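You operate a simulated robot arm through the tools that you are given. There is no shell and no other tool.

You run a simulated robot arm. Do the job below in one go: nothing can be reset, and whatever is moved stays where it is left.

JOB
The brown boot is dry: switch off first, hang the red nozzle up, insole back in.
Fine: timer to off before the nozzle hangs; dry hands, no cloth at the dryer.

The check looks at the end state, three seconds after you hand in, the way a careful person would. Anything else that was tipped, shoved, dropped, spilled or broken makes it a failure. Flat cloth is picked up by pressing the open fingertips on it (5 to 10 N) and closing them slowly along it; thin cloth reads only 2 to 8 mm in the jaws.

ROBOT AND FRAMES
A 7-joint arm with a two-finger parallel gripper, fixed in place. Base frame: the origin is at the foot of the arm, x ahead of it, y to its left, z up; the work surface is at about z = 668. Lengths are in mm, angles in rad, forces in N, time in s.
With the tool pointing down near the work surface it reaches from about 100 to 660 mm from the base axis. Its first joint turns from -1.152 to 1.152 rad. Payload 1.57 kg.
The tool frame sits at the grasp point between the pads (the TCP): z along the fingers, y along the line on which they close. The tips reach 30 mm beyond it. Largest opening 80 mm; finger width 17, thickness 12; the body of the gripper, 40 by 82 mm, starts 80 mm behind the TCP.
Orientation is that of the tool frame in the base frame, as [roll, pitch, yaw] about the fixed x, y, z axes, in that order (R = Rz(yaw) Ry(pitch) Rx(roll)). With the fingers straight down and closing along the base's y, the tool's x points along the base's -x, its y along +y and its z along -z.

CONTROLS
- The arm moves only by the tool step_arm. Its argument "moves" is a list of rows, each a list of 3 entries, a list of its own where there are three numbers: the turn, a rotation vector about the base's x, y, z in rad, then the shift along the base's x, y, z in mm, then the opening in per cent of the stroke, from 0 (shut) to 100 (fully open). In form: [[[ax, ay, az], [dx, dy, dz], hand], ...]. A call has 1 to 20 rows; each row shifts and turns the commanded pose from where the row before left it. Each row takes 0.2 s and may step no farther than 50 mm and 0.15 rad from the row before; otherwise, or with a gripper value out of range, the whole call is refused. A pose out of reach is approached as far as the arm can. The call stops where the force on the tool passes 90 N (or 10 N more than at its start, if that is more) or the arm is blocked; 0.2 s more then pass. Each finger travels about 72 mm/s and halts on what it meets, pressing with about 38 N; the grip force reading is that of the motor and also rises with nothing between the fingers. The clock runs only during rows and for 0.2 s after the last one: add rows that do not move to give the fingers time. It gives the time, the measured TCP pose, the force on the tool (base axes), the opening and the grip force at its end, in the units of the frame above (readings bear some noise), with the torque about the TCP (base axes, N m) and any sound that the robot's microphone picked up.
- Cameras (640 x 400 px; columns grow to the right, rows downward): "scene" is fixed at [54.9, 428, 1434.9]; the picture's right is [-0.81, -0.59, 0.00], its down [-0.28, 0.39, -0.88] and it looks along [0.51, -0.71, -0.48] (base axes); focal length 317 px, centre (320, 200). "wrist" rides on the gripper at [72, -7, -122] in the tool frame; the picture's right is [0.09, 1.00, 0.00], its down [-0.84, 0.08, -0.54] and it looks along [-0.54, 0.05, 0.84] (tool axes); focal length 238 px, centre (320, 200).
- camera(camera): a new picture of that camera. No time passes.
- pixel_to_xyz(camera, pixels): for up to 12 pixels [column, row] of the newest picture of that camera ("zoom" is the newest enlarged one), the place [x, y, z] in the base frame of the surface seen there, good to about 3 mm. No time passes.
- close_up(camera, box): a new picture of the part [left, top, right, bottom] of that camera's present view, enlarged. No time passes.
- sign_off(): hands the job in; it is judged then, once.

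Leave the gripper open and the arm clear of the work at the hand-in unless told otherwise.

The tools are called after "Call:" as name(argument=value, ...) on one line, values as JSON. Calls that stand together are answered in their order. step_arm: Moves the arm, as the interface text tells. Its arguments: {"type":"object","properties":{"moves":{"type":"array","items":{"type":"array"}}},"required":["moves"]} The other tools are called the same way: camera (camera) takes a picture; pixel_to_xyz (camera, pixels) gives the place of the surface under pixels of a picture; close_up (camera, box) takes an enlarged picture of a part of a camera's view; sign_off () hands the job in.

At the start:

```text
t: 0.0
eef_pos: [311.2, -60.7, 1281.8]
orientation: [3.14, 0.0, -3.141]
ft_force: [0.0, 0.2, -0.4]
wrist_torque: [0.0, 0.0, 0.0]
opening: 80.1
grasp_force: 0.1
```

scene: 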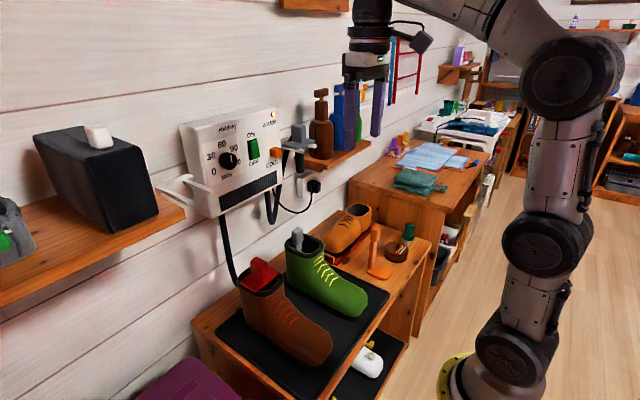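
wrist: 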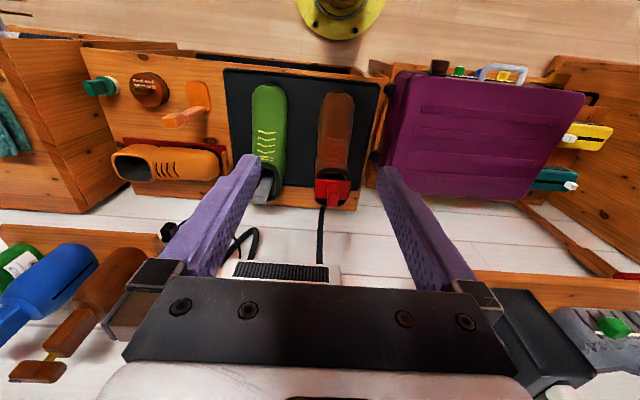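

I see a wall-mounted dryer with a timer knob, a green rocker switch and hooks. Two boots stand on a mat, the brown one with a red nozzle. I'll take close-ups first to understand the dryer and the boots.

Call:
close_up(camera="scene", box=[150, 90, 350, 215])

Call:
close_up(camera="scene", box=[190, 200, 430, 350])

Call:
close_up(camera="wrist", box=[80, 60, 400, 260])

Call:
close_up(camera="scene", box=[300, 300, 420, 400])

```text
3.20 times, centred on (250, 152) of scene
```

zoom: 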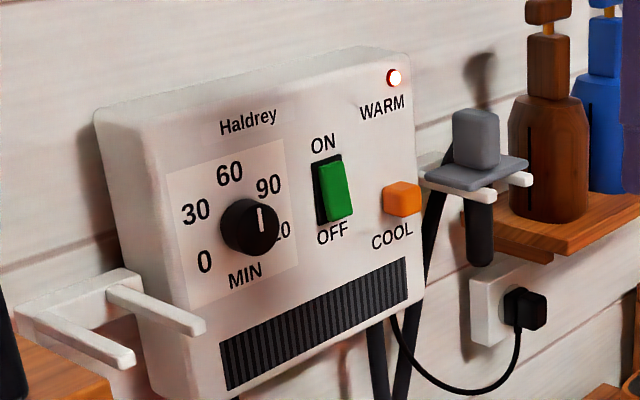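

```text
2.67 times, centred on (310, 275) of scene
```

zoom: 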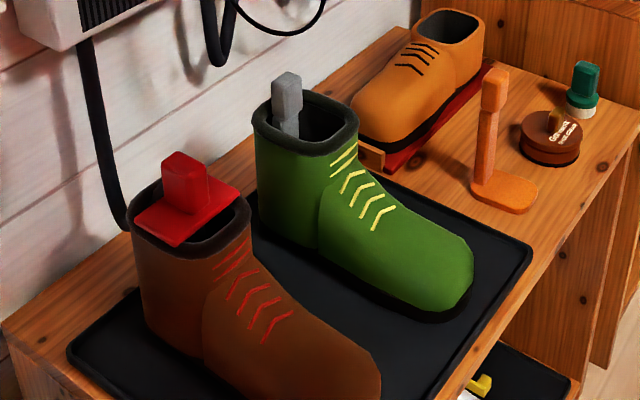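

```text
2.00 times, centred on (240, 160) of wrist
```

zoom: 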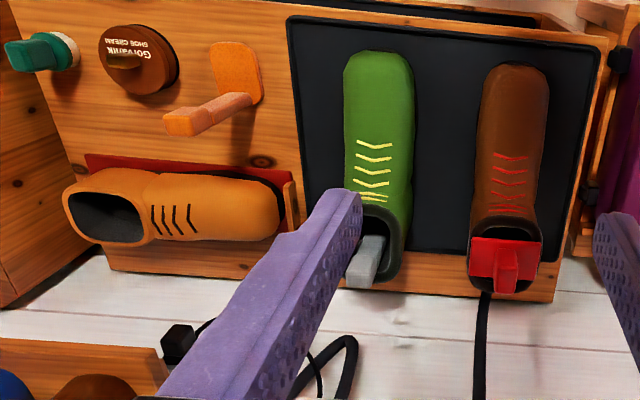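

```text
4.00 times, centred on (360, 350) of scene
```

zoom: 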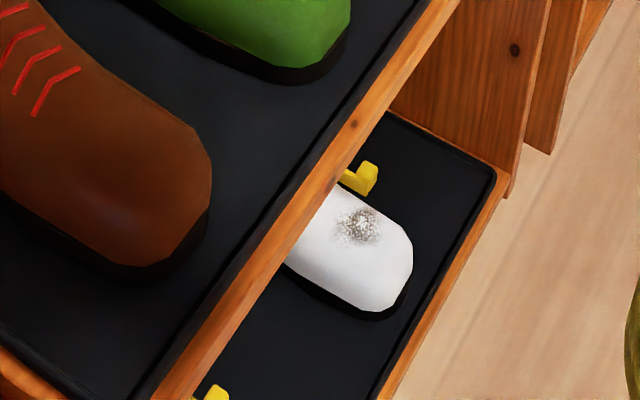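

The dryer has a 0–120 min timer knob, an ON/OFF rocker, an orange COOL button and a lit WARM lamp. The grey nozzle is parked on the right hook and the left hook is empty. Next I'll measure points on these parts.

Call:
camera(camera="scene")

Call:
pixel_to_xyz(camera="scene", pixels=[[228, 160], [229, 158], [253, 145], [253, 160], [275, 153], [272, 114], [188, 180], [180, 197], [185, 178], [212, 192], [298, 132], [296, 145]])

Call:
pixel_to_xyz(camera="scene", pixels=[[258, 262], [265, 272], [258, 288], [245, 275], [275, 278], [280, 295], [320, 340], [298, 230], [298, 245], [376, 235], [378, 270], [392, 250]])

Call:
pixel_to_xyz(camera="scene", pixels=[[200, 130], [272, 104], [218, 215], [282, 180], [170, 150], [200, 250], [240, 330], [385, 340], [420, 245], [340, 215], [230, 240], [268, 205]])

```text
taken
```

scene: 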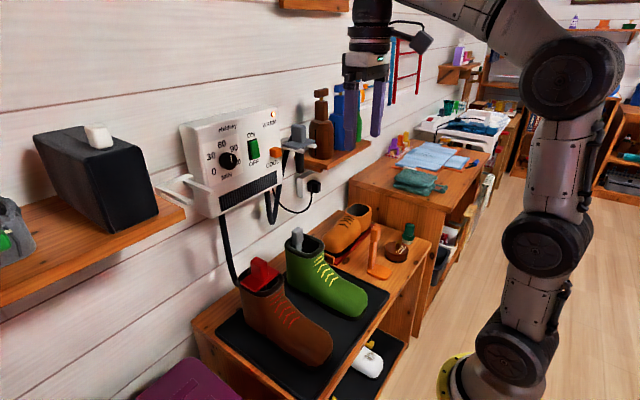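

```text
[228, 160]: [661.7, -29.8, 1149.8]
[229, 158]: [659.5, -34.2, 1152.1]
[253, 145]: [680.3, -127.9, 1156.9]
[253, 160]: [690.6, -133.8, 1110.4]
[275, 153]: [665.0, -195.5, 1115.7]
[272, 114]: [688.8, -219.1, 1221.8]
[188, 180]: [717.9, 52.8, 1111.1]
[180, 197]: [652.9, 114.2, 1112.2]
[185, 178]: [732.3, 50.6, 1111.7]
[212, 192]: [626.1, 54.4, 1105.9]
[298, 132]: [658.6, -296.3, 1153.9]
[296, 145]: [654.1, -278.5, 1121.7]
```

```text
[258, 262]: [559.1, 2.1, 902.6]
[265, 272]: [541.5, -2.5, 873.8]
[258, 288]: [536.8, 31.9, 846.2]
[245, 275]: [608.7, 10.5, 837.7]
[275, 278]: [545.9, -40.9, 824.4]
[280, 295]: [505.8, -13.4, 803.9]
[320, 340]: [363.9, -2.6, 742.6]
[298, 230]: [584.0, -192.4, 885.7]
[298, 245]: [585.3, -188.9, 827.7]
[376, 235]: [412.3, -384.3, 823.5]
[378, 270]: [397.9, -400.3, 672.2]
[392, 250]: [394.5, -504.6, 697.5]
```

```text
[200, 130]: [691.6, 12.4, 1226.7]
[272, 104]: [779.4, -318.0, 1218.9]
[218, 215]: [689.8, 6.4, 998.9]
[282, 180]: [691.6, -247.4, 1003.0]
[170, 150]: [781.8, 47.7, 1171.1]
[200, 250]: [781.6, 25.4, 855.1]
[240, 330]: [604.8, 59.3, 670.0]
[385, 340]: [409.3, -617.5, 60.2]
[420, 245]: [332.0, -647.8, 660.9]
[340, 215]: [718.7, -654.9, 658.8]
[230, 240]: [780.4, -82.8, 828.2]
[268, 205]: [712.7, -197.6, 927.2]
```

The dryer face is at x≈690, the knob at about (661, -32, 1150), the rocker near y≈-130 and the left hook near y≈54..114, z≈1112. I still need to find the insole, so I'll enlarge the rest of the views.

Call:
close_up(camera="wrist", box=[360, 50, 640, 225])

Call:
close_up(camera="scene", box=[340, 80, 520, 300])

Call:
close_up(camera="scene", box=[0, 100, 220, 400])

Call:
close_up(camera="scene", box=[270, 215, 350, 270])

```text
2.29 times, centred on (500, 138) of wrist
```

zoom: 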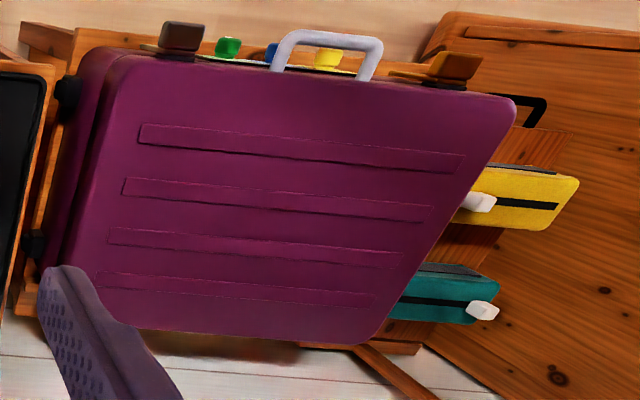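

```text
1.82 times, centred on (430, 190) of scene
```

zoom: 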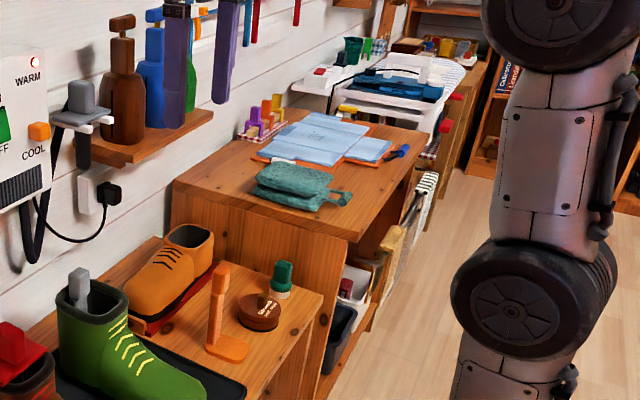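

```text
1.33 times, centred on (110, 250) of scene
```

zoom: 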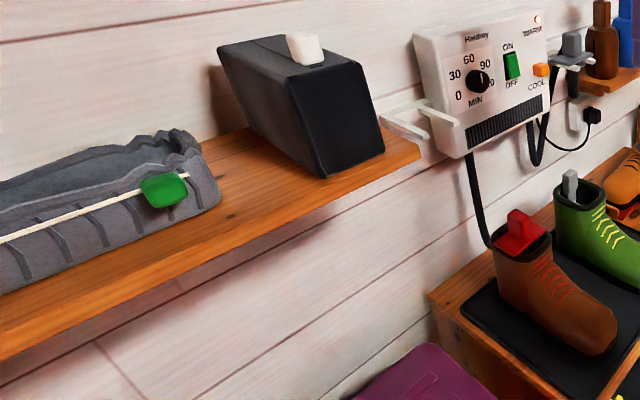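

```text
7.27 times, centred on (310, 242) of scene
```

zoom: 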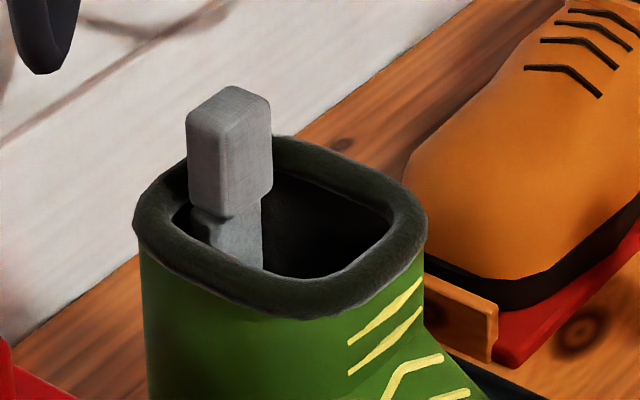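

The green boot holds a grey upright tab on an insole. The orange L-shaped piece at (378,255) has the same build, with a sole plate, a stem and a grip block, so it may be the brown boot's insole. I'll move the wrist camera over that end of the bench to check.

Call:
step_arm(moves=[[[0, 0, 0], [-3, -36, -30], 100], [[0, 0, 0], [-3, -36, -30], 100], [[0, 0, 0], [-3, -36, -30], 100], [[0, 0, 0], [-3, -36, -30], 100], [[0, 0, 0], [-3, -36, -30], 100], [[0, 0, 0], [-3, -36, -30], 100], [[0, 0, 0], [-3, -36, -30], 100], [[0, 0, 0], [-3, -36, -30], 100]])

Call:
camera(camera="wrist")

Call:
camera(camera="scene")

```text
t: 1.8
eef_pos: [286.6, -348.6, 1041.1]
orientation: [-3.141, 0.0, -3.14]
ft_force: [-0.2, -0.2, 0.5]
wrist_torque: [-0.02, 0.02, 0.0]
opening: 80.2
grasp_force: 0.0
```

```text
taken
```

wrist: 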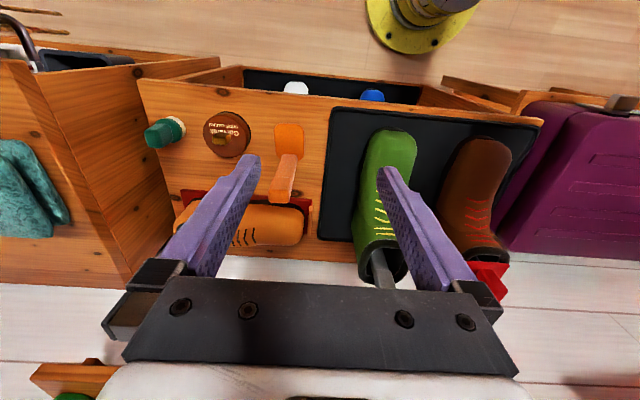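

```text
taken
```

scene: 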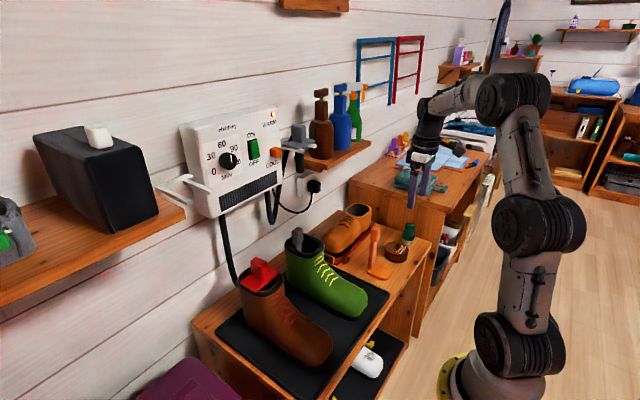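

Now the orange piece shows at about (288,160) in the wrist view. I'll enlarge it and the boots.

Call:
close_up(camera="wrist", box=[180, 80, 420, 230])

Call:
pixel_to_xyz(camera="wrist", pixels=[[289, 128], [278, 140], [302, 140], [290, 150], [282, 178], [280, 197], [295, 160], [228, 135], [380, 235], [380, 270], [470, 240], [485, 265]])

```text
2.67 times, centred on (300, 155) of wrist
```

zoom: 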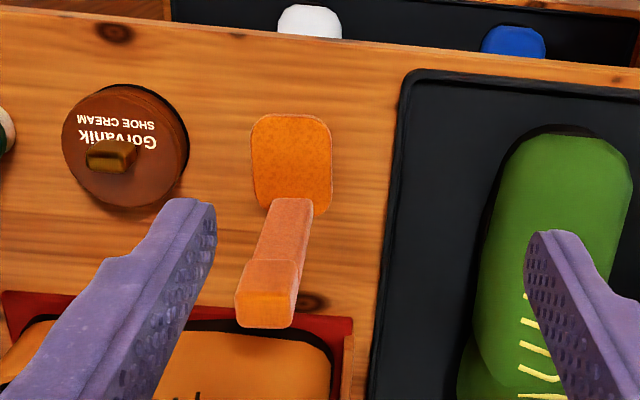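

```text
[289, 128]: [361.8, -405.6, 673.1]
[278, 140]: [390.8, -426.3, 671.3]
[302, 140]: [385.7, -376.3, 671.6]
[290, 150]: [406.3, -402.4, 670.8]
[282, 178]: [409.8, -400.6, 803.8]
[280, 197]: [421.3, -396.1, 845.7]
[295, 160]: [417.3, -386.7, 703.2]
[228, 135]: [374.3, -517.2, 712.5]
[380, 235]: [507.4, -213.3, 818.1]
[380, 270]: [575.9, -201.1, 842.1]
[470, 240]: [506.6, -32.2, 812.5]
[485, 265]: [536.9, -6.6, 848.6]
```

The orange piece is an insole plate about 50 mm wide with an upright stem, its block top at z≈845. It matches the grey insole in the green boot, so I'll take it as the brown boot's. Next I'll turn the wrist camera toward the dryer to study the knob, rocker and hook.

Call:
step_arm(moves=[[[0, 0, 0], [7, 43, 15], 100], [[0, 0, 0], [7, 43, 15], 100], [[0, 0, 0], [7, 43, 15], 100], [[0, 0, 0], [7, 43, 15], 100], [[0, 0, 0], [7, 43, 15], 100], [[0, 0, 0], [7, 43, 15], 100], [[0, -0.143, 0], [24, 0, 0], 100], [[0, -0.143, 0], [24, 0, 0], 100], [[0, -0.143, 0], [24, 0, 0], 100], [[0, -0.143, 0], [24, 0, 0], 100], [[0, -0.143, 0], [24, 0, 0], 100], [[0, -0.143, 0], [24, 0, 0], 100], [[0, -0.142, 0], [24, 0, 0], 100]])

Call:
camera(camera="wrist")

Call:
camera(camera="scene")

```text
t: 4.6
eef_pos: [497.3, -90.6, 1130.8]
orientation: [-3.14, 1.004, -3.141]
ft_force: [0.5, 0.3, -0.6]
wrist_torque: [-0.01, -0.01, -0.01]
opening: 80.1
grasp_force: 0.1
```

```text
taken
```

wrist: 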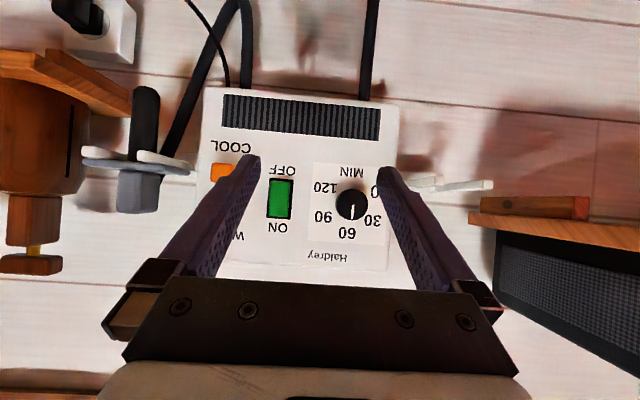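

```text
taken
```

scene: 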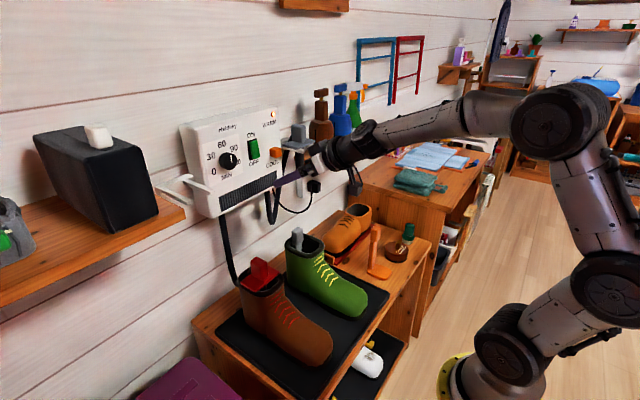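

The view is upside-down, but the dial and rocker are clear. I'll enlarge the dial and the rocker.

Call:
close_up(camera="wrist", box=[250, 140, 410, 260])

Call:
pixel_to_xyz(camera="wrist", pixels=[[350, 204], [352, 212], [326, 187], [322, 217], [347, 233], [372, 221], [374, 193], [360, 172], [280, 185], [280, 198], [280, 212], [222, 172]])

Call:
pixel_to_xyz(camera="wrist", pixels=[[490, 185], [440, 180], [425, 183], [470, 186], [135, 160], [100, 157], [170, 160], [135, 190], [145, 100], [410, 180], [410, 190], [395, 150]])

```text
3.33 times, centred on (330, 200) of wrist
```

zoom: 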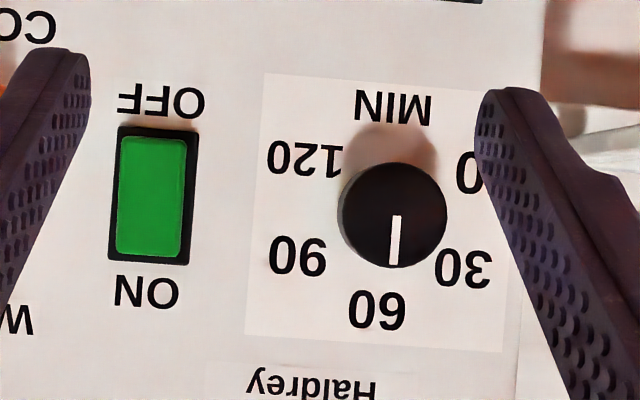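

```text
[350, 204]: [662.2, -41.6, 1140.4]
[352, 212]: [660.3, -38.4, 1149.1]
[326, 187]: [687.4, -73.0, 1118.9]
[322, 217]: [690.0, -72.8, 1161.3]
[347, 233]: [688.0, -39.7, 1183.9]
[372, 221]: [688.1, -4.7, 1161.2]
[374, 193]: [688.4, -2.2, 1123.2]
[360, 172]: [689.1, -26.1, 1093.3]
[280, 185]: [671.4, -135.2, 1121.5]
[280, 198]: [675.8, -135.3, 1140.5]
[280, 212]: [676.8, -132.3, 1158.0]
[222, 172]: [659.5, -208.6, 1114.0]
```

```text
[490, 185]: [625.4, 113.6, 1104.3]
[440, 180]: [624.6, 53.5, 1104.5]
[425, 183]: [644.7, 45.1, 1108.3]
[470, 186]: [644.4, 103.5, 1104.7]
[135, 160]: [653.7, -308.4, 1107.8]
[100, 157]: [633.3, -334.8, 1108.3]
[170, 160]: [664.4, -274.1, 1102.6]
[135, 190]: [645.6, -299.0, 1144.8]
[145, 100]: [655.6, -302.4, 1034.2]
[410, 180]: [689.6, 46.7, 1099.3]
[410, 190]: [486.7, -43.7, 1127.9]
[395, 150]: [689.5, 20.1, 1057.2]
```

The timer pointer stands at 60 with the knob centre at about y=-39, z=1140, and the labels sit 60° apart. The rocker at y≈-135, z 1116..1165 has its ON half pressed in and its lower OFF half sticking out. First I'll switch the rocker off: level the tool, close the fingers and line up in front of its lower half.

Call:
step_arm(moves=[[[0, -0.142, 0], [16, -11, -1.5], 0], [[0, -0.142, 0], [16, -11, -1.5], 0], [[0, -0.142, 0], [16, -11, -1.5], 0], [[0, -0.142, 0], [15, -11.4, -1.3], 0], [[0, 0, 0], [30, 0, 0], 0], [[0, 0, 0], [20, 0, 0], 0]])

Call:
camera(camera="wrist")

Call:
camera(camera="scene")

```text
t: 6.0
eef_pos: [611.4, -135.5, 1126.0]
orientation: [2.934, 1.569, 2.934]
ft_force: [-0.6, -0.8, -1.2]
wrist_torque: [0.02, 0.01, -0.02]
opening: 0.0
grasp_force: 21.3
```

```text
taken
```

wrist: 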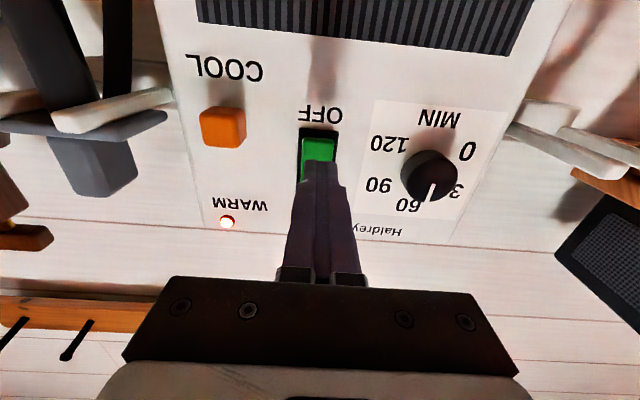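

```text
taken
```

scene: 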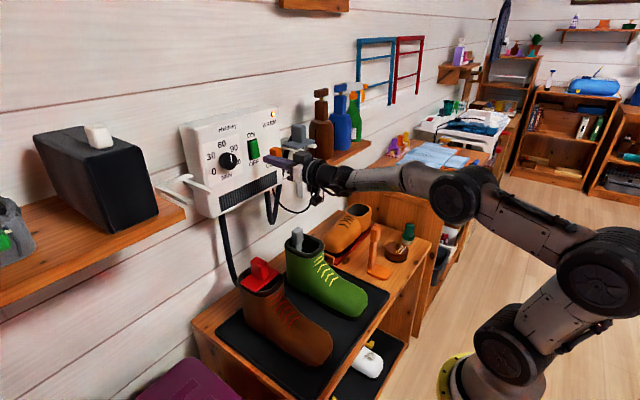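

The closed tips are about 30 mm in front of the rocker. I'll check the alignment in close-up.

Call:
close_up(camera="wrist", box=[260, 90, 380, 190])

Call:
pixel_to_xyz(camera="wrist", pixels=[[319, 133], [319, 142], [319, 152], [303, 145], [336, 145], [319, 158], [323, 170]])

```text
4.00 times, centred on (320, 140) of wrist
```

zoom: 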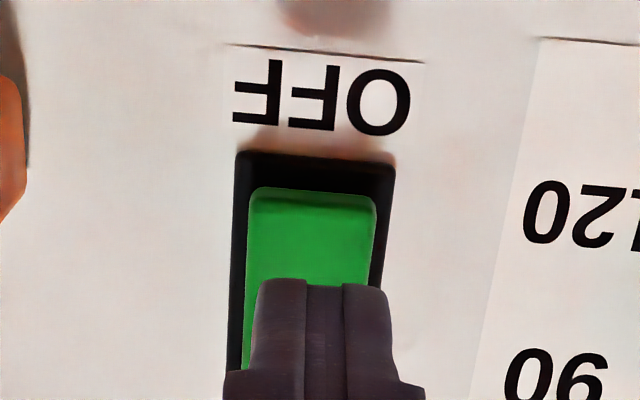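

```text
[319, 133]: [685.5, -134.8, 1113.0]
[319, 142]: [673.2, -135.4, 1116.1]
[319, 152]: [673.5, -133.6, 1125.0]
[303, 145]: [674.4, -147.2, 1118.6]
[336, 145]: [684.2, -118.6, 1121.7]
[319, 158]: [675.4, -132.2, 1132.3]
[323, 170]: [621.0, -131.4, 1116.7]
```

The tips line up with the lower half of the rocker. I'll shift down 2 mm and press in small steps.

Call:
step_arm(moves=[[[0, 0, 0], [15, 0, -2], 0], [[0, 0, 0], [10, 0, 0], 0], [[0, 0, 0], [4, 0, 0], 0], [[0, 0, 0], [3, 0, 0], 0], [[0, 0, 0], [3, 0, 0], 0]])

Call:
close_up(camera="wrist", box=[180, 90, 440, 250])

```text
t: 7.2
eef_pos: [647.2, -135.6, 1123.9]
orientation: [3.019, 1.567, 3.019]
ft_force: [0.2, 0.4, 0.2]
wrist_torque: [0.03, 0.03, -0.02]
opening: 0.1
grasp_force: 21.4
```

```text
2.46 times, centred on (310, 170) of wrist
```

zoom: 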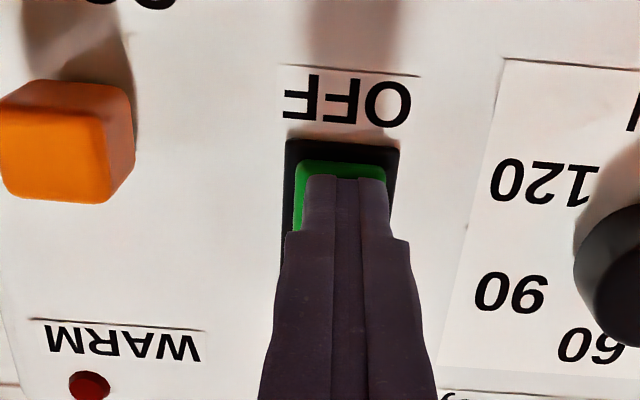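

The WARM lamp now looks unlit, with the tip at x≈677. I'll press a little further until I feel resistance, so the switch is fully over.

Call:
step_arm(moves=[[[0, 0, 0], [2, 0, 0], 0], [[0, 0, 0], [2, 0, 0], 0]])

```text
t: 7.8
eef_pos: [647.4, -136.0, 1124.6]
orientation: [-2.939, 1.568, -2.937]
ft_force: [-69.8, 9.6, -1.1]
wrist_torque: [-0.05, -0.6, 0.27]
opening: 0.2
grasp_force: 21.7
```

Firm contact at 70 N, so the rocker is at its end stop. I'll back off and look.

Call:
step_arm(moves=[[[0, 0, 0], [-10, 0, 0], 0], [[0, 0, 0], [-40, 0, 0], 0], [[0, 0, 0], [-40, 0, 0], 0]])

Call:
camera(camera="wrist")

Call:
close_up(camera="scene", box=[170, 95, 330, 195])

```text
t: 8.6
eef_pos: [558.8, -134.9, 1124.0]
orientation: [3.069, 1.568, 3.069]
ft_force: [-0.9, 0.6, -0.5]
wrist_torque: [0.04, 0.01, 0.04]
opening: 0.2
grasp_force: 21.3
```

```text
taken
```

wrist: 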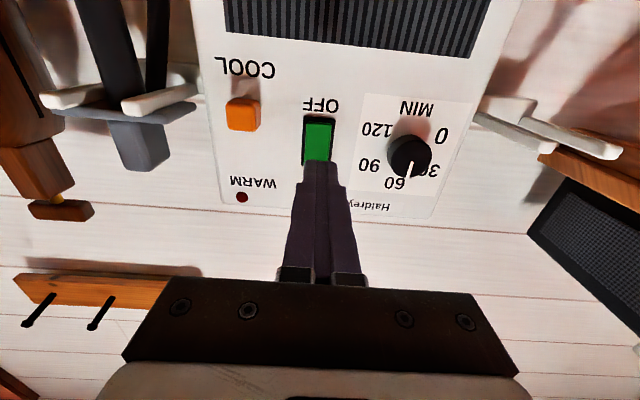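

```text
4.00 times, centred on (250, 145) of scene
```

zoom: 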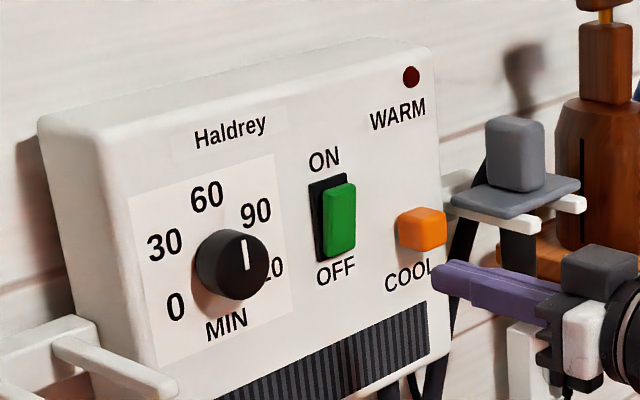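

The lamp is dark, so the dryer is off. Now the timer: I'll open the gripper, pre-rotate it +60° about x so the 120° turn is centred, and line up with the knob at y=-39, z=1140.

Call:
step_arm(moves=[[[0.15, 0, 0], [0, 13.7, 2.3], 100], [[0.15, 0, 0], [0, 13.7, 2.3], 100], [[0.15, 0, 0], [0, 13.7, 2.3], 100], [[0.15, 0, 0], [0, 13.7, 2.3], 100], [[0.15, 0, 0], [0, 13.7, 2.3], 100], [[0.15, 0, 0], [0, 13.7, 2.3], 100], [[0.15, 0, 0], [0, 13.7, 2.3], 100], [[0, 0, 0], [30, 0, 0], 100]])

Call:
camera(camera="wrist")

Call:
camera(camera="scene")

```text
t: 10.4
eef_pos: [589.4, -39.8, 1139.4]
orientation: [1.572, 0.519, 1.577]
ft_force: [-0.5, -0.9, -0.2]
wrist_torque: [0.01, 0.05, 0.04]
opening: 80.0
grasp_force: 0.0
```

```text
taken
```

wrist: 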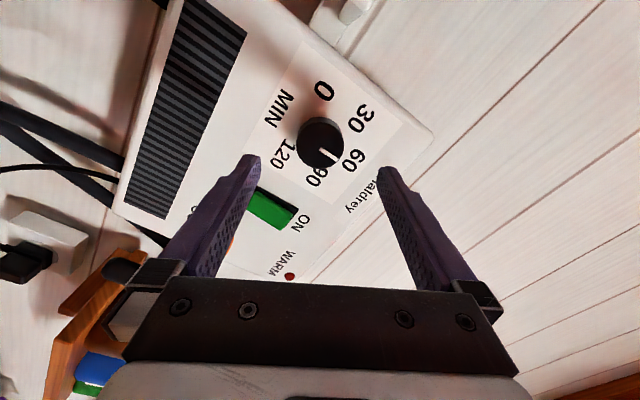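

```text
taken
```

scene: 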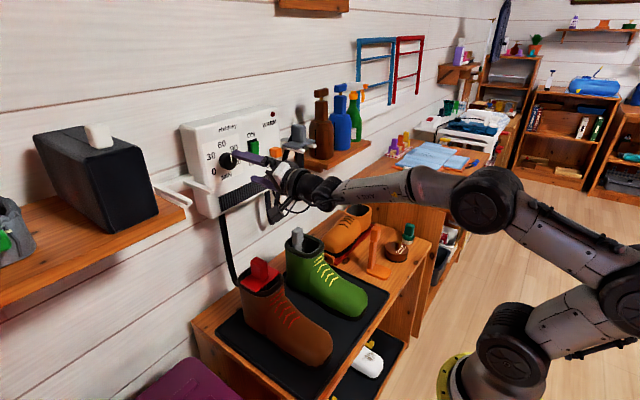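

The knob sits centred between the open fingers at (320,143). I'll check its position before closing in.

Call:
pixel_to_xyz(camera="wrist", pixels=[[320, 143], [312, 140], [330, 153], [300, 145], [336, 130], [324, 91], [287, 155], [355, 160]])

Call:
close_up(camera="wrist", box=[240, 70, 400, 170])

```text
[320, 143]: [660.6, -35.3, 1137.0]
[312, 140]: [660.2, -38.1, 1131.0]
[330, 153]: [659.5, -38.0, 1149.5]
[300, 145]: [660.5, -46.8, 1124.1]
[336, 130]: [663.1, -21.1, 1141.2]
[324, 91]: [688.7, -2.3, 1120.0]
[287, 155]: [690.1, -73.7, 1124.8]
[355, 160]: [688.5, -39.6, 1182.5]
```

```text
4.00 times, centred on (320, 120) of wrist
```

zoom: 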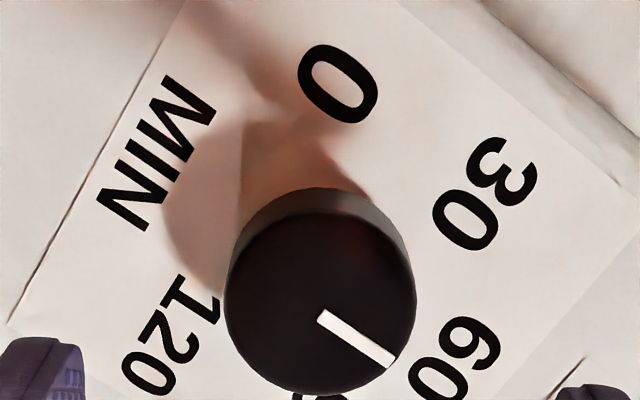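

The knob centre agrees, about (660, -39, 1140), with the pointer at 60. I'll move in and close on it.

Call:
step_arm(moves=[[[0, 0, 0], [30, 0.5, 0.3], 100], [[0, 0, 0], [25, 0, 0], 100], [[0, 0, 0], [8, 0, 0], 100], [[0, 0, 0], [0, 0, 0], 40], [[0, 0, 0], [0, 0, 0], 40], [[0, 0, 0], [0, 0, 0], 40], [[0, 0, 0], [0, 0, 0], 40], [[0, 0, 0], [0, 0, 0], 40]])

Call:
camera(camera="wrist")

```text
t: 12.2
eef_pos: [652.3, -38.6, 1140.1]
orientation: [1.575, 0.521, 1.574]
ft_force: [7.8, -2.0, -1.2]
wrist_torque: [0.01, 0.06, -0.08]
opening: 41.1
grasp_force: 45.5
```

```text
taken
```

wrist: 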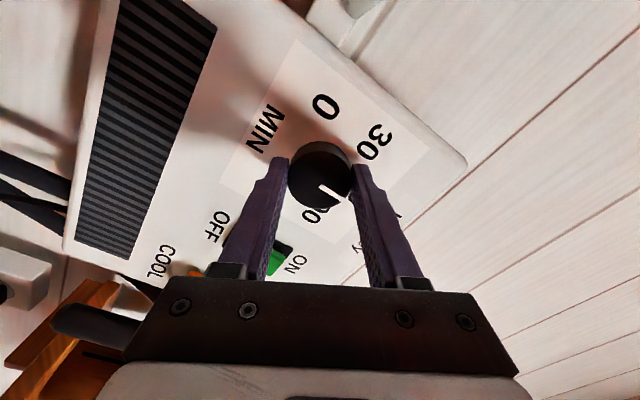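

I have the knob gripped at 41 mm. I'll turn it counter-clockwise in steps, the first half now.

Call:
step_arm(moves=[[[-0.1, 0, 0], [0, 0, 0], 30], [[-0.13, 0, 0], [0, 0, 0], 30], [[-0.13, 0, 0], [0, 0, 0], 30], [[-0.13, 0, 0], [0, 0, 0], 30], [[-0.13, 0, 0], [0, 0, 0], 30], [[-0.13, 0, 0], [0, 0, 0], 30], [[-0.13, 0, 0], [0, 0, 0], 30], [[-0.13, 0, 0], [0, 0, 0], 30]])

Call:
camera(camera="wrist")

```text
t: 14.0
eef_pos: [652.9, -40.0, 1140.6]
orientation: [1.686, 1.534, 1.685]
ft_force: [10.0, -5.4, -2.6]
wrist_torque: [0.01, 0.15, -0.12]
opening: 41.0
grasp_force: 44.9
```

```text
taken
```

wrist: 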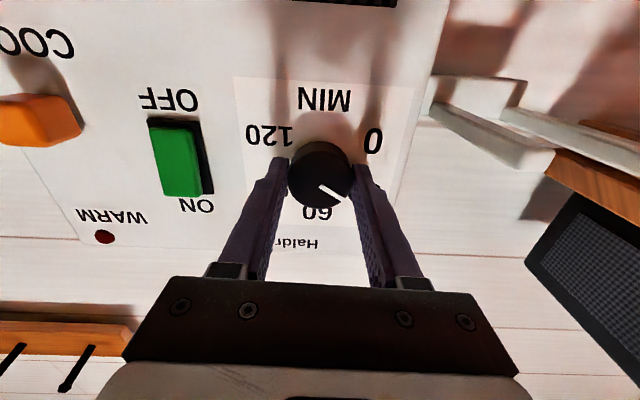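

The knob turns with the gripper and the pointer is now near 30. The rocker also clearly sits on OFF. I'll turn the rest of the way to 0.

Call:
step_arm(moves=[[[-0.135, 0, 0], [0, 0, 0], 30], [[-0.135, 0, 0], [0, 0, 0], 30], [[-0.135, 0, 0], [0, 0, 0], 30], [[-0.135, 0, 0], [0, 0, 0], 30], [[-0.135, 0, 0], [0, 0, 0], 30], [[-0.135, 0, 0], [0, 0, 0], 30], [[-0.135, 0, 0], [0, 0, 0], 30], [[-0.139, 0, 0], [0, 0, 0], 30], [[0, 0, 0], [0, 0, 0], 30]])

Call:
camera(camera="wrist")

Call:
camera(camera="scene")

```text
t: 14.9
eef_pos: [658.9, -41.1, 1139.6]
orientation: [-1.629, 1.153, -1.595]
ft_force: [-68.2, 12.0, -1.1]
wrist_torque: [-0.21, -0.91, -0.87]
opening: 41.1
grasp_force: 45.7
out of reach, approached as far as the arm can: row 3, 4
stopped in row 4: the force on the tool passed its limit at 135 N (the readings are from after the stop); the commanded pose is now the measured one
```

```text
taken
```

wrist: 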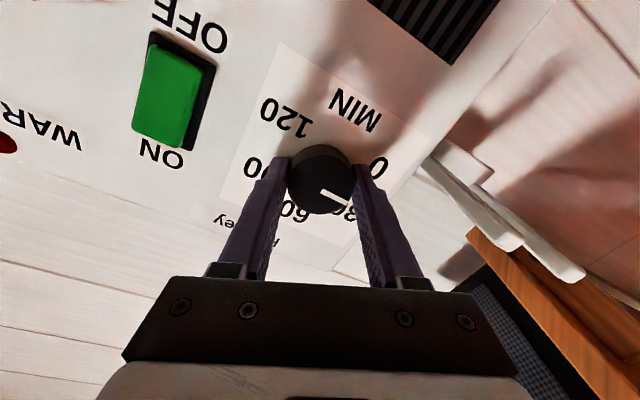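

```text
taken
```

scene: 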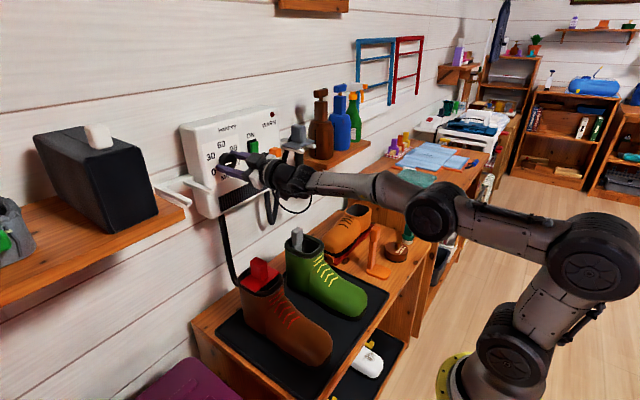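

The wrist hit a joint limit around -24° past level and pressed on the panel, so the turn stopped with the pointer between 30 and 0. I'll open, back away, and re-grip with the wrist turned the other way.

Call:
step_arm(moves=[[[0, 0, 0], [-2, 0, 0], 100], [[0, 0, 0], [-2, 0, 0], 100], [[0, 0, 0], [0, 0, 0], 100], [[0, 0, 0], [-20, 0, 0], 100], [[0, 0, 0], [-40, 0, 0], 100], [[0.15, 0, 0], [0, 0, 0], 100], [[0.15, 0, 0], [0, 0, 0], 100], [[0.15, 0, 0], [0, 0, 0], 100]])

Call:
camera(camera="wrist")

Call:
close_up(camera="wrist", box=[240, 70, 400, 170])

```text
t: 16.7
eef_pos: [602.0, -56.9, 1148.4]
orientation: [1.923, 1.535, 1.959]
ft_force: [0.2, -0.4, -0.1]
wrist_torque: [-0.02, 0.0, -0.01]
opening: 80.1
grasp_force: 0.1
out of reach, approached as far as the arm can: row 4, 5
```

```text
taken
```

wrist: 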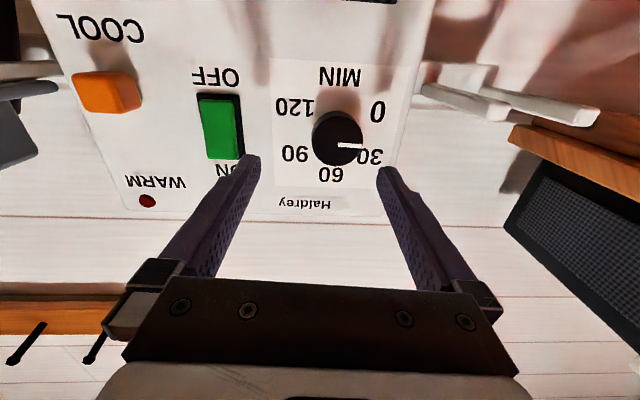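

```text
4.00 times, centred on (320, 120) of wrist
```

zoom: 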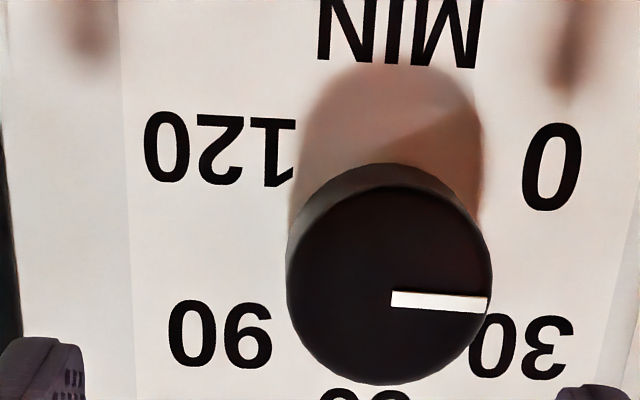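

The pointer now lies horizontal, about 90° from the top, leaving roughly 30° to the 0 mark. I'll turn the wrist back to about +50° and re-centre on the knob.

Call:
step_arm(moves=[[[0.15, 0, 0], [0, 3, -1.4], 100], [[0.15, 0, 0], [0, 3, -1.4], 100], [[0.15, 0, 0], [0, 3, -1.4], 100], [[0.15, 0, 0], [0, 3, -1.4], 100], [[0.15, 0, 0], [0, 3, -1.4], 100], [[0.15, 0, 0], [0, 2.9, -1.4], 100], [[0, 0, 0], [0, 0, 0], 100]])

Call:
camera(camera="wrist")

```text
t: 18.3
eef_pos: [600.4, -37.1, 1140.9]
orientation: [1.547, 0.637, 1.589]
ft_force: [-1.0, -0.1, 0.5]
wrist_torque: [-0.01, -0.01, 0.01]
opening: 80.0
grasp_force: 0.1
```

```text
taken
```

wrist: 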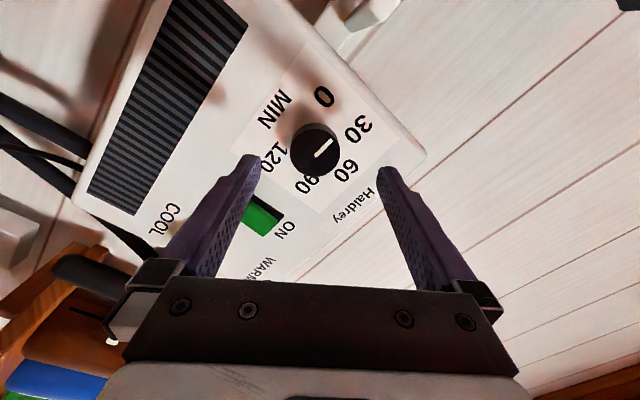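

The wrist is at about +53° and near the knob centre. I'll go in, grip and turn a further 30°.

Call:
step_arm(moves=[[[0, 0, 0], [20, -1, -0.5], 100], [[0, 0, 0], [20, -1, -0.4], 100], [[0, 0, 0], [12, 0, 0], 100], [[0, 0, 0], [0, 0, 0], 40], [[0, 0, 0], [0, 0, 0], 40], [[0, 0, 0], [0, 0, 0], 40], [[0, 0, 0], [0, 0, 0], 40], [[0, 0, 0], [0, 0, 0], 30], [[-0.12, 0, 0], [0, 0, 0], 30], [[-0.12, 0, 0], [0, 0, 0], 30], [[-0.12, 0, 0], [0, 0, 0], 30], [[-0.12, 0, 0], [0, 0, 0], 30], [[0, 0, 0], [0, 0, 0], 30]])

Call:
camera(camera="wrist")

Call:
close_up(camera="wrist", box=[240, 100, 400, 220])

```text
t: 21.1
eef_pos: [654.0, -40.2, 1139.4]
orientation: [1.566, 1.12, 1.602]
ft_force: [1.1, -6.1, -1.7]
wrist_torque: [0.01, -0.01, -0.5]
opening: 41.3
grasp_force: 45.3
```

```text
taken
```

wrist: 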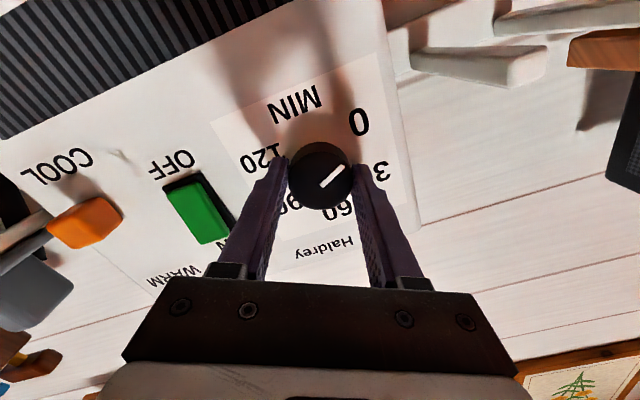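

```text
3.33 times, centred on (320, 160) of wrist
```

zoom: 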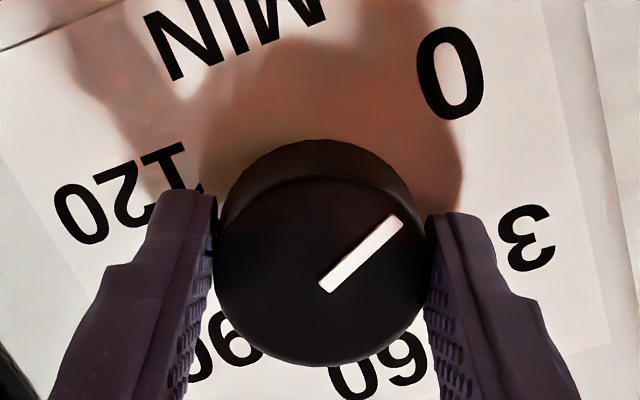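

By my estimate the pointer is at 112–116° and the 0 label at about 116–120°. I'll turn a bit more while watching the torque for a stop.

Call:
step_arm(moves=[[[-0.08, 0, 0], [0, 0, 0], 30], [[0, 0, 0], [0, 0, 0], 30]])

Call:
close_up(camera="wrist", box=[240, 100, 400, 220])

```text
t: 21.7
eef_pos: [652.7, -40.8, 1138.8]
orientation: [1.573, 1.201, 1.61]
ft_force: [-1.0, -10.1, -2.6]
wrist_torque: [0.01, -0.55, -0.49]
opening: 41.3
grasp_force: 45.5
```

```text
3.33 times, centred on (320, 160) of wrist
```

zoom: 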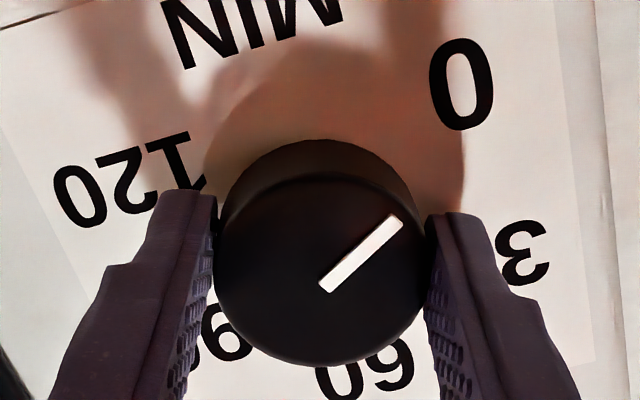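

It still turned freely. I'll release, back off straight and take a squarer look at the pointer.

Call:
step_arm(moves=[[[0, 0, 0], [0, 0, 0], 100], [[0, 0, 0], [0, 0, 0], 100], [[0, 0, 0], [0, 0, 0], 100], [[0, 0, 0], [-30, 0, 0], 100], [[0, 0, 0], [-40, 0, 0], 100], [[-0.12, 0, 0], [-20, 0, 0], 100], [[-0.12, 0, 0], [0, 0, 0], 100], [[-0.12, 0, 0], [0, 0, 0], 100]])

Call:
camera(camera="wrist")

Call:
close_up(camera="wrist", box=[260, 70, 420, 190])

Call:
close_up(camera="scene", box=[190, 110, 290, 190])

```text
t: 23.5
eef_pos: [564.2, -40.1, 1140.7]
orientation: [2.522, 1.556, 2.556]
ft_force: [0.0, -0.8, -0.4]
wrist_torque: [0.01, -0.02, 0.02]
opening: 80.0
grasp_force: 0.0
```

```text
taken
```

wrist: 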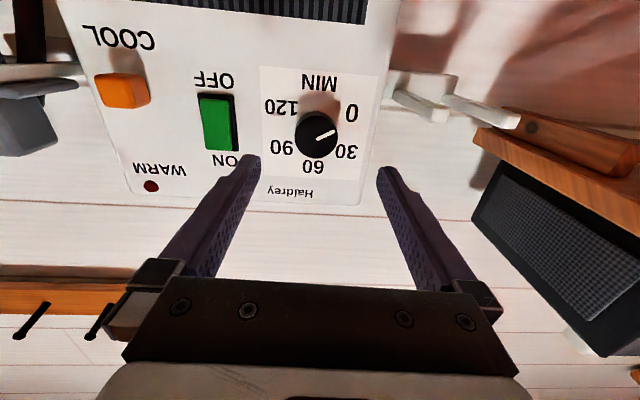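

```text
3.33 times, centred on (340, 130) of wrist
```

zoom: 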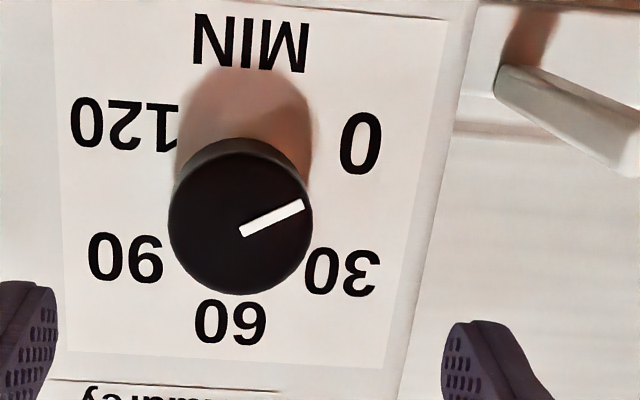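

```text
5.00 times, centred on (240, 150) of scene
```

zoom: 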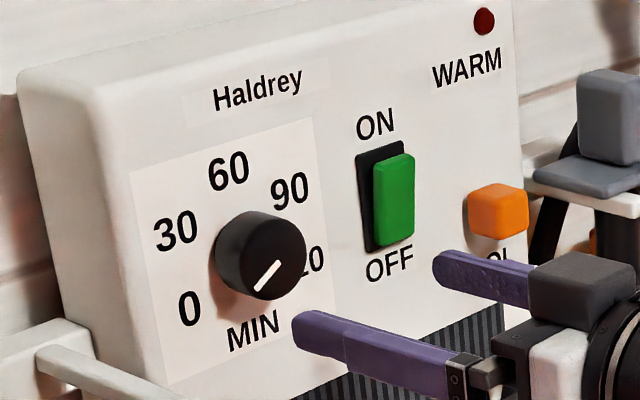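

From the geometry I place the dial centre at about (y -40, z 1142), the 0 mark at 120° and the pointer at about 117–118°. I'll re-grip and nudge it the last few degrees, watching for an end stop.

Call:
step_arm(moves=[[[0, 0, -0.03], [30, 0, 0], 100], [[0, 0, 0], [35, 0, 0], 100], [[0, 0, 0], [23, 0, 0], 100], [[0, 0, 0], [0, 0, 0], 40], [[0, 0, 0], [0, 0, 0], 40], [[0, 0, 0], [0, 0, 0], 40], [[0, 0, 0], [0, 0, 0], 40], [[0, 0, 0], [0, 0, 0], 30]])

Call:
step_arm(moves=[[[-0.05, 0, 0], [0, 0, 0], 30], [[0, 0, 0], [0, 0, 0], 30]])

```text
t: 25.3
eef_pos: [651.6, -40.1, 1140.6]
orientation: [2.421, 1.553, 2.427]
ft_force: [13.4, -3.4, 1.1]
wrist_torque: [0.0, 0.08, -0.18]
opening: 41.1
grasp_force: 44.4
```

```text
t: 25.9
eef_pos: [649.7, -39.7, 1138.9]
orientation: [-1.899, 1.531, -1.896]
ft_force: [5.9, -4.6, 1.0]
wrist_torque: [0.03, -0.19, -0.16]
opening: 41.0
grasp_force: 45.0
```

Torque about x is only 0.03 N·m. I'll give one more small turn.

Call:
step_arm(moves=[[[-0.04, 0, 0], [0, 0, 0], 30], [[0, 0, 0], [0, 0, 0], 30]])

Call:
close_up(camera="wrist", box=[240, 100, 400, 220])

```text
t: 26.5
eef_pos: [651.6, -40.5, 1140.9]
orientation: [-1.74, 1.491, -1.735]
ft_force: [-0.2, -6.7, 1.6]
wrist_torque: [0.05, -0.23, -0.15]
opening: 41.1
grasp_force: 45.2
```

```text
3.33 times, centred on (320, 160) of wrist
```

zoom: 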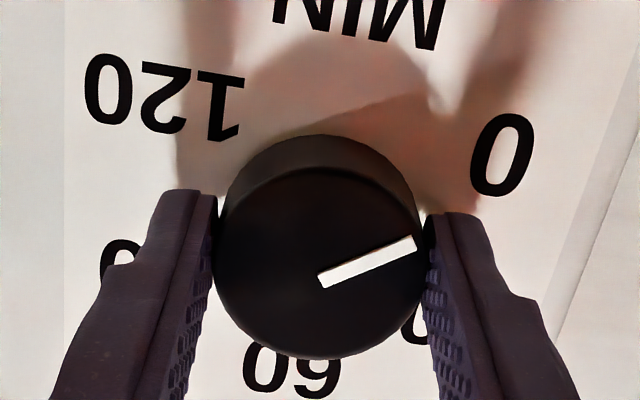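

Torque rises slightly to 0.05. I'll release, back off and look again.

Call:
step_arm(moves=[[[0, 0, 0], [0, 0, 0], 100], [[0, 0, 0], [0, 0, 0], 100], [[0, 0, 0], [0, 0, 0], 100], [[0, 0, 0], [-30, 0, 0], 100], [[0, 0, 0], [-40, 0, 0], 100], [[0.08, 0, 0], [-20, 0, 0], 100], [[0, 0, 0], [0, 0, 0], 100]])

Call:
camera(camera="wrist")

Call:
close_up(camera="wrist", box=[260, 70, 420, 190])

Call:
close_up(camera="scene", box=[190, 110, 290, 190])

```text
t: 28.1
eef_pos: [561.6, -38.8, 1138.3]
orientation: [3.01, 1.557, 3.014]
ft_force: [0.4, 0.4, 0.8]
wrist_torque: [-0.02, -0.01, 0.02]
opening: 79.9
grasp_force: 0.0
```

```text
taken
```

wrist: 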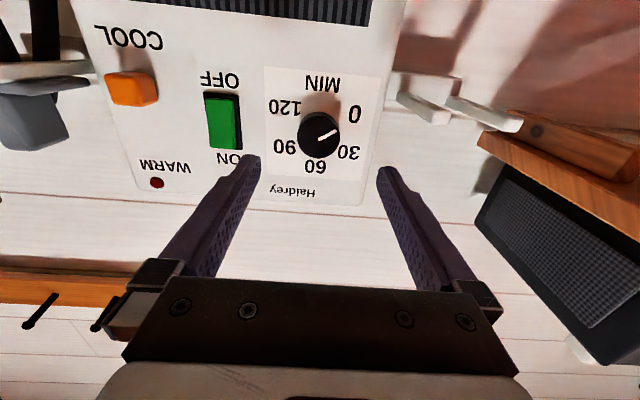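

```text
3.33 times, centred on (340, 130) of wrist
```

zoom: 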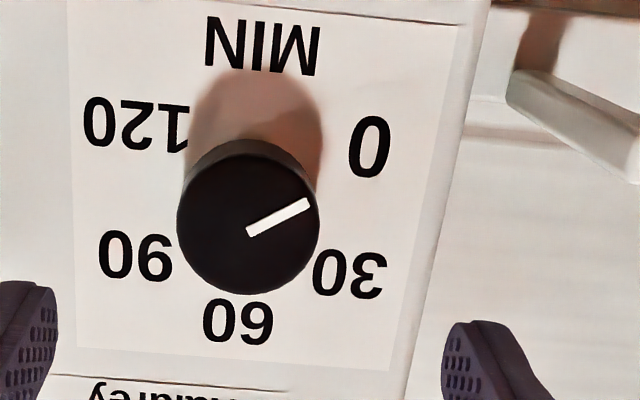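

```text
5.00 times, centred on (240, 150) of scene
```

zoom: 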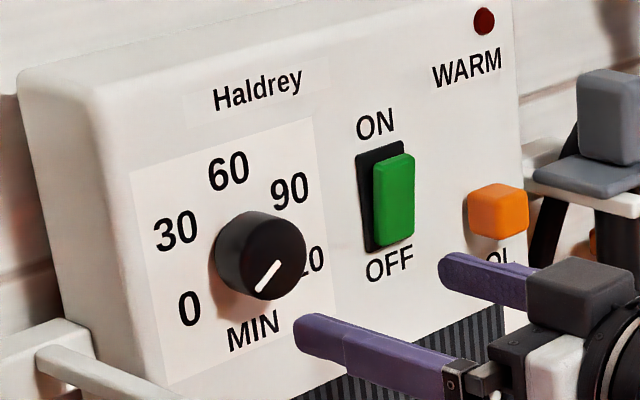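

The pointer barely moved between the two looks, so the knob is at its end stop on 0. The rocker is OFF and the lamp dark. Next I'll study the empty left hook and, as an example, the grey nozzle on the right hook.

Call:
close_up(camera="wrist", box=[380, 50, 540, 150])

Call:
close_up(camera="scene", box=[150, 160, 230, 220])

Call:
close_up(camera="scene", box=[265, 110, 345, 200])

Call:
pixel_to_xyz(camera="scene", pixels=[[160, 183], [170, 190], [178, 193], [187, 180], [200, 186], [210, 191], [185, 177], [160, 180], [172, 179], [181, 196], [213, 194], [195, 184]])

```text
4.00 times, centred on (460, 100) of wrist
```

zoom: 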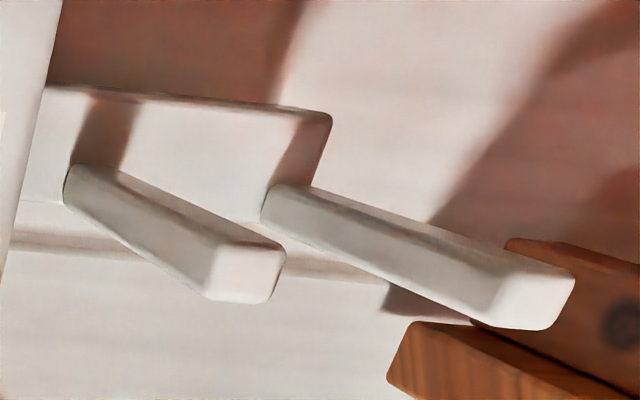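

```text
6.67 times, centred on (190, 190) of scene
```

zoom: 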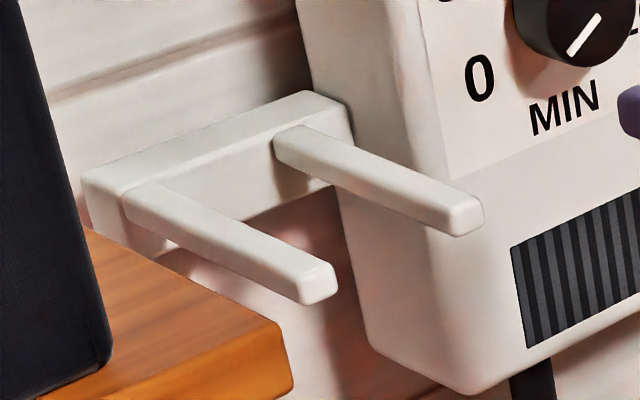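

```text
4.44 times, centred on (305, 155) of scene
```

zoom: 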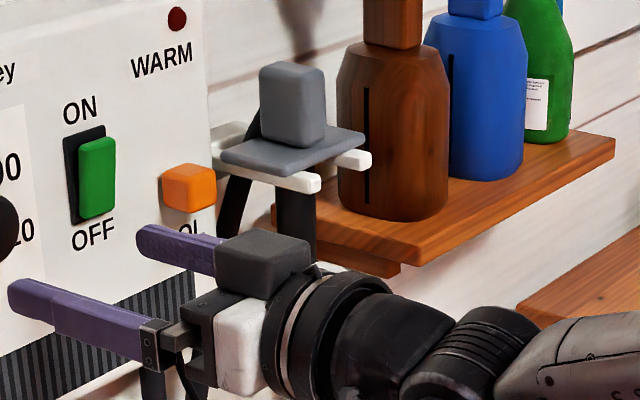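

```text
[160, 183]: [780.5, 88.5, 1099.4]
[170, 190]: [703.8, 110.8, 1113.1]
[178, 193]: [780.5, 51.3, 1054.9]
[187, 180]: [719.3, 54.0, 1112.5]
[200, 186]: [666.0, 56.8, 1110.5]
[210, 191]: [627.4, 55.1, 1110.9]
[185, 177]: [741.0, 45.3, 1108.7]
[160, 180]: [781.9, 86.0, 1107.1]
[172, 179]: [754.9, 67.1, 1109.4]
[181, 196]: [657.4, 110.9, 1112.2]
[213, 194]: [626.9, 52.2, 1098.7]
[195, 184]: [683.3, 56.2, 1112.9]
```

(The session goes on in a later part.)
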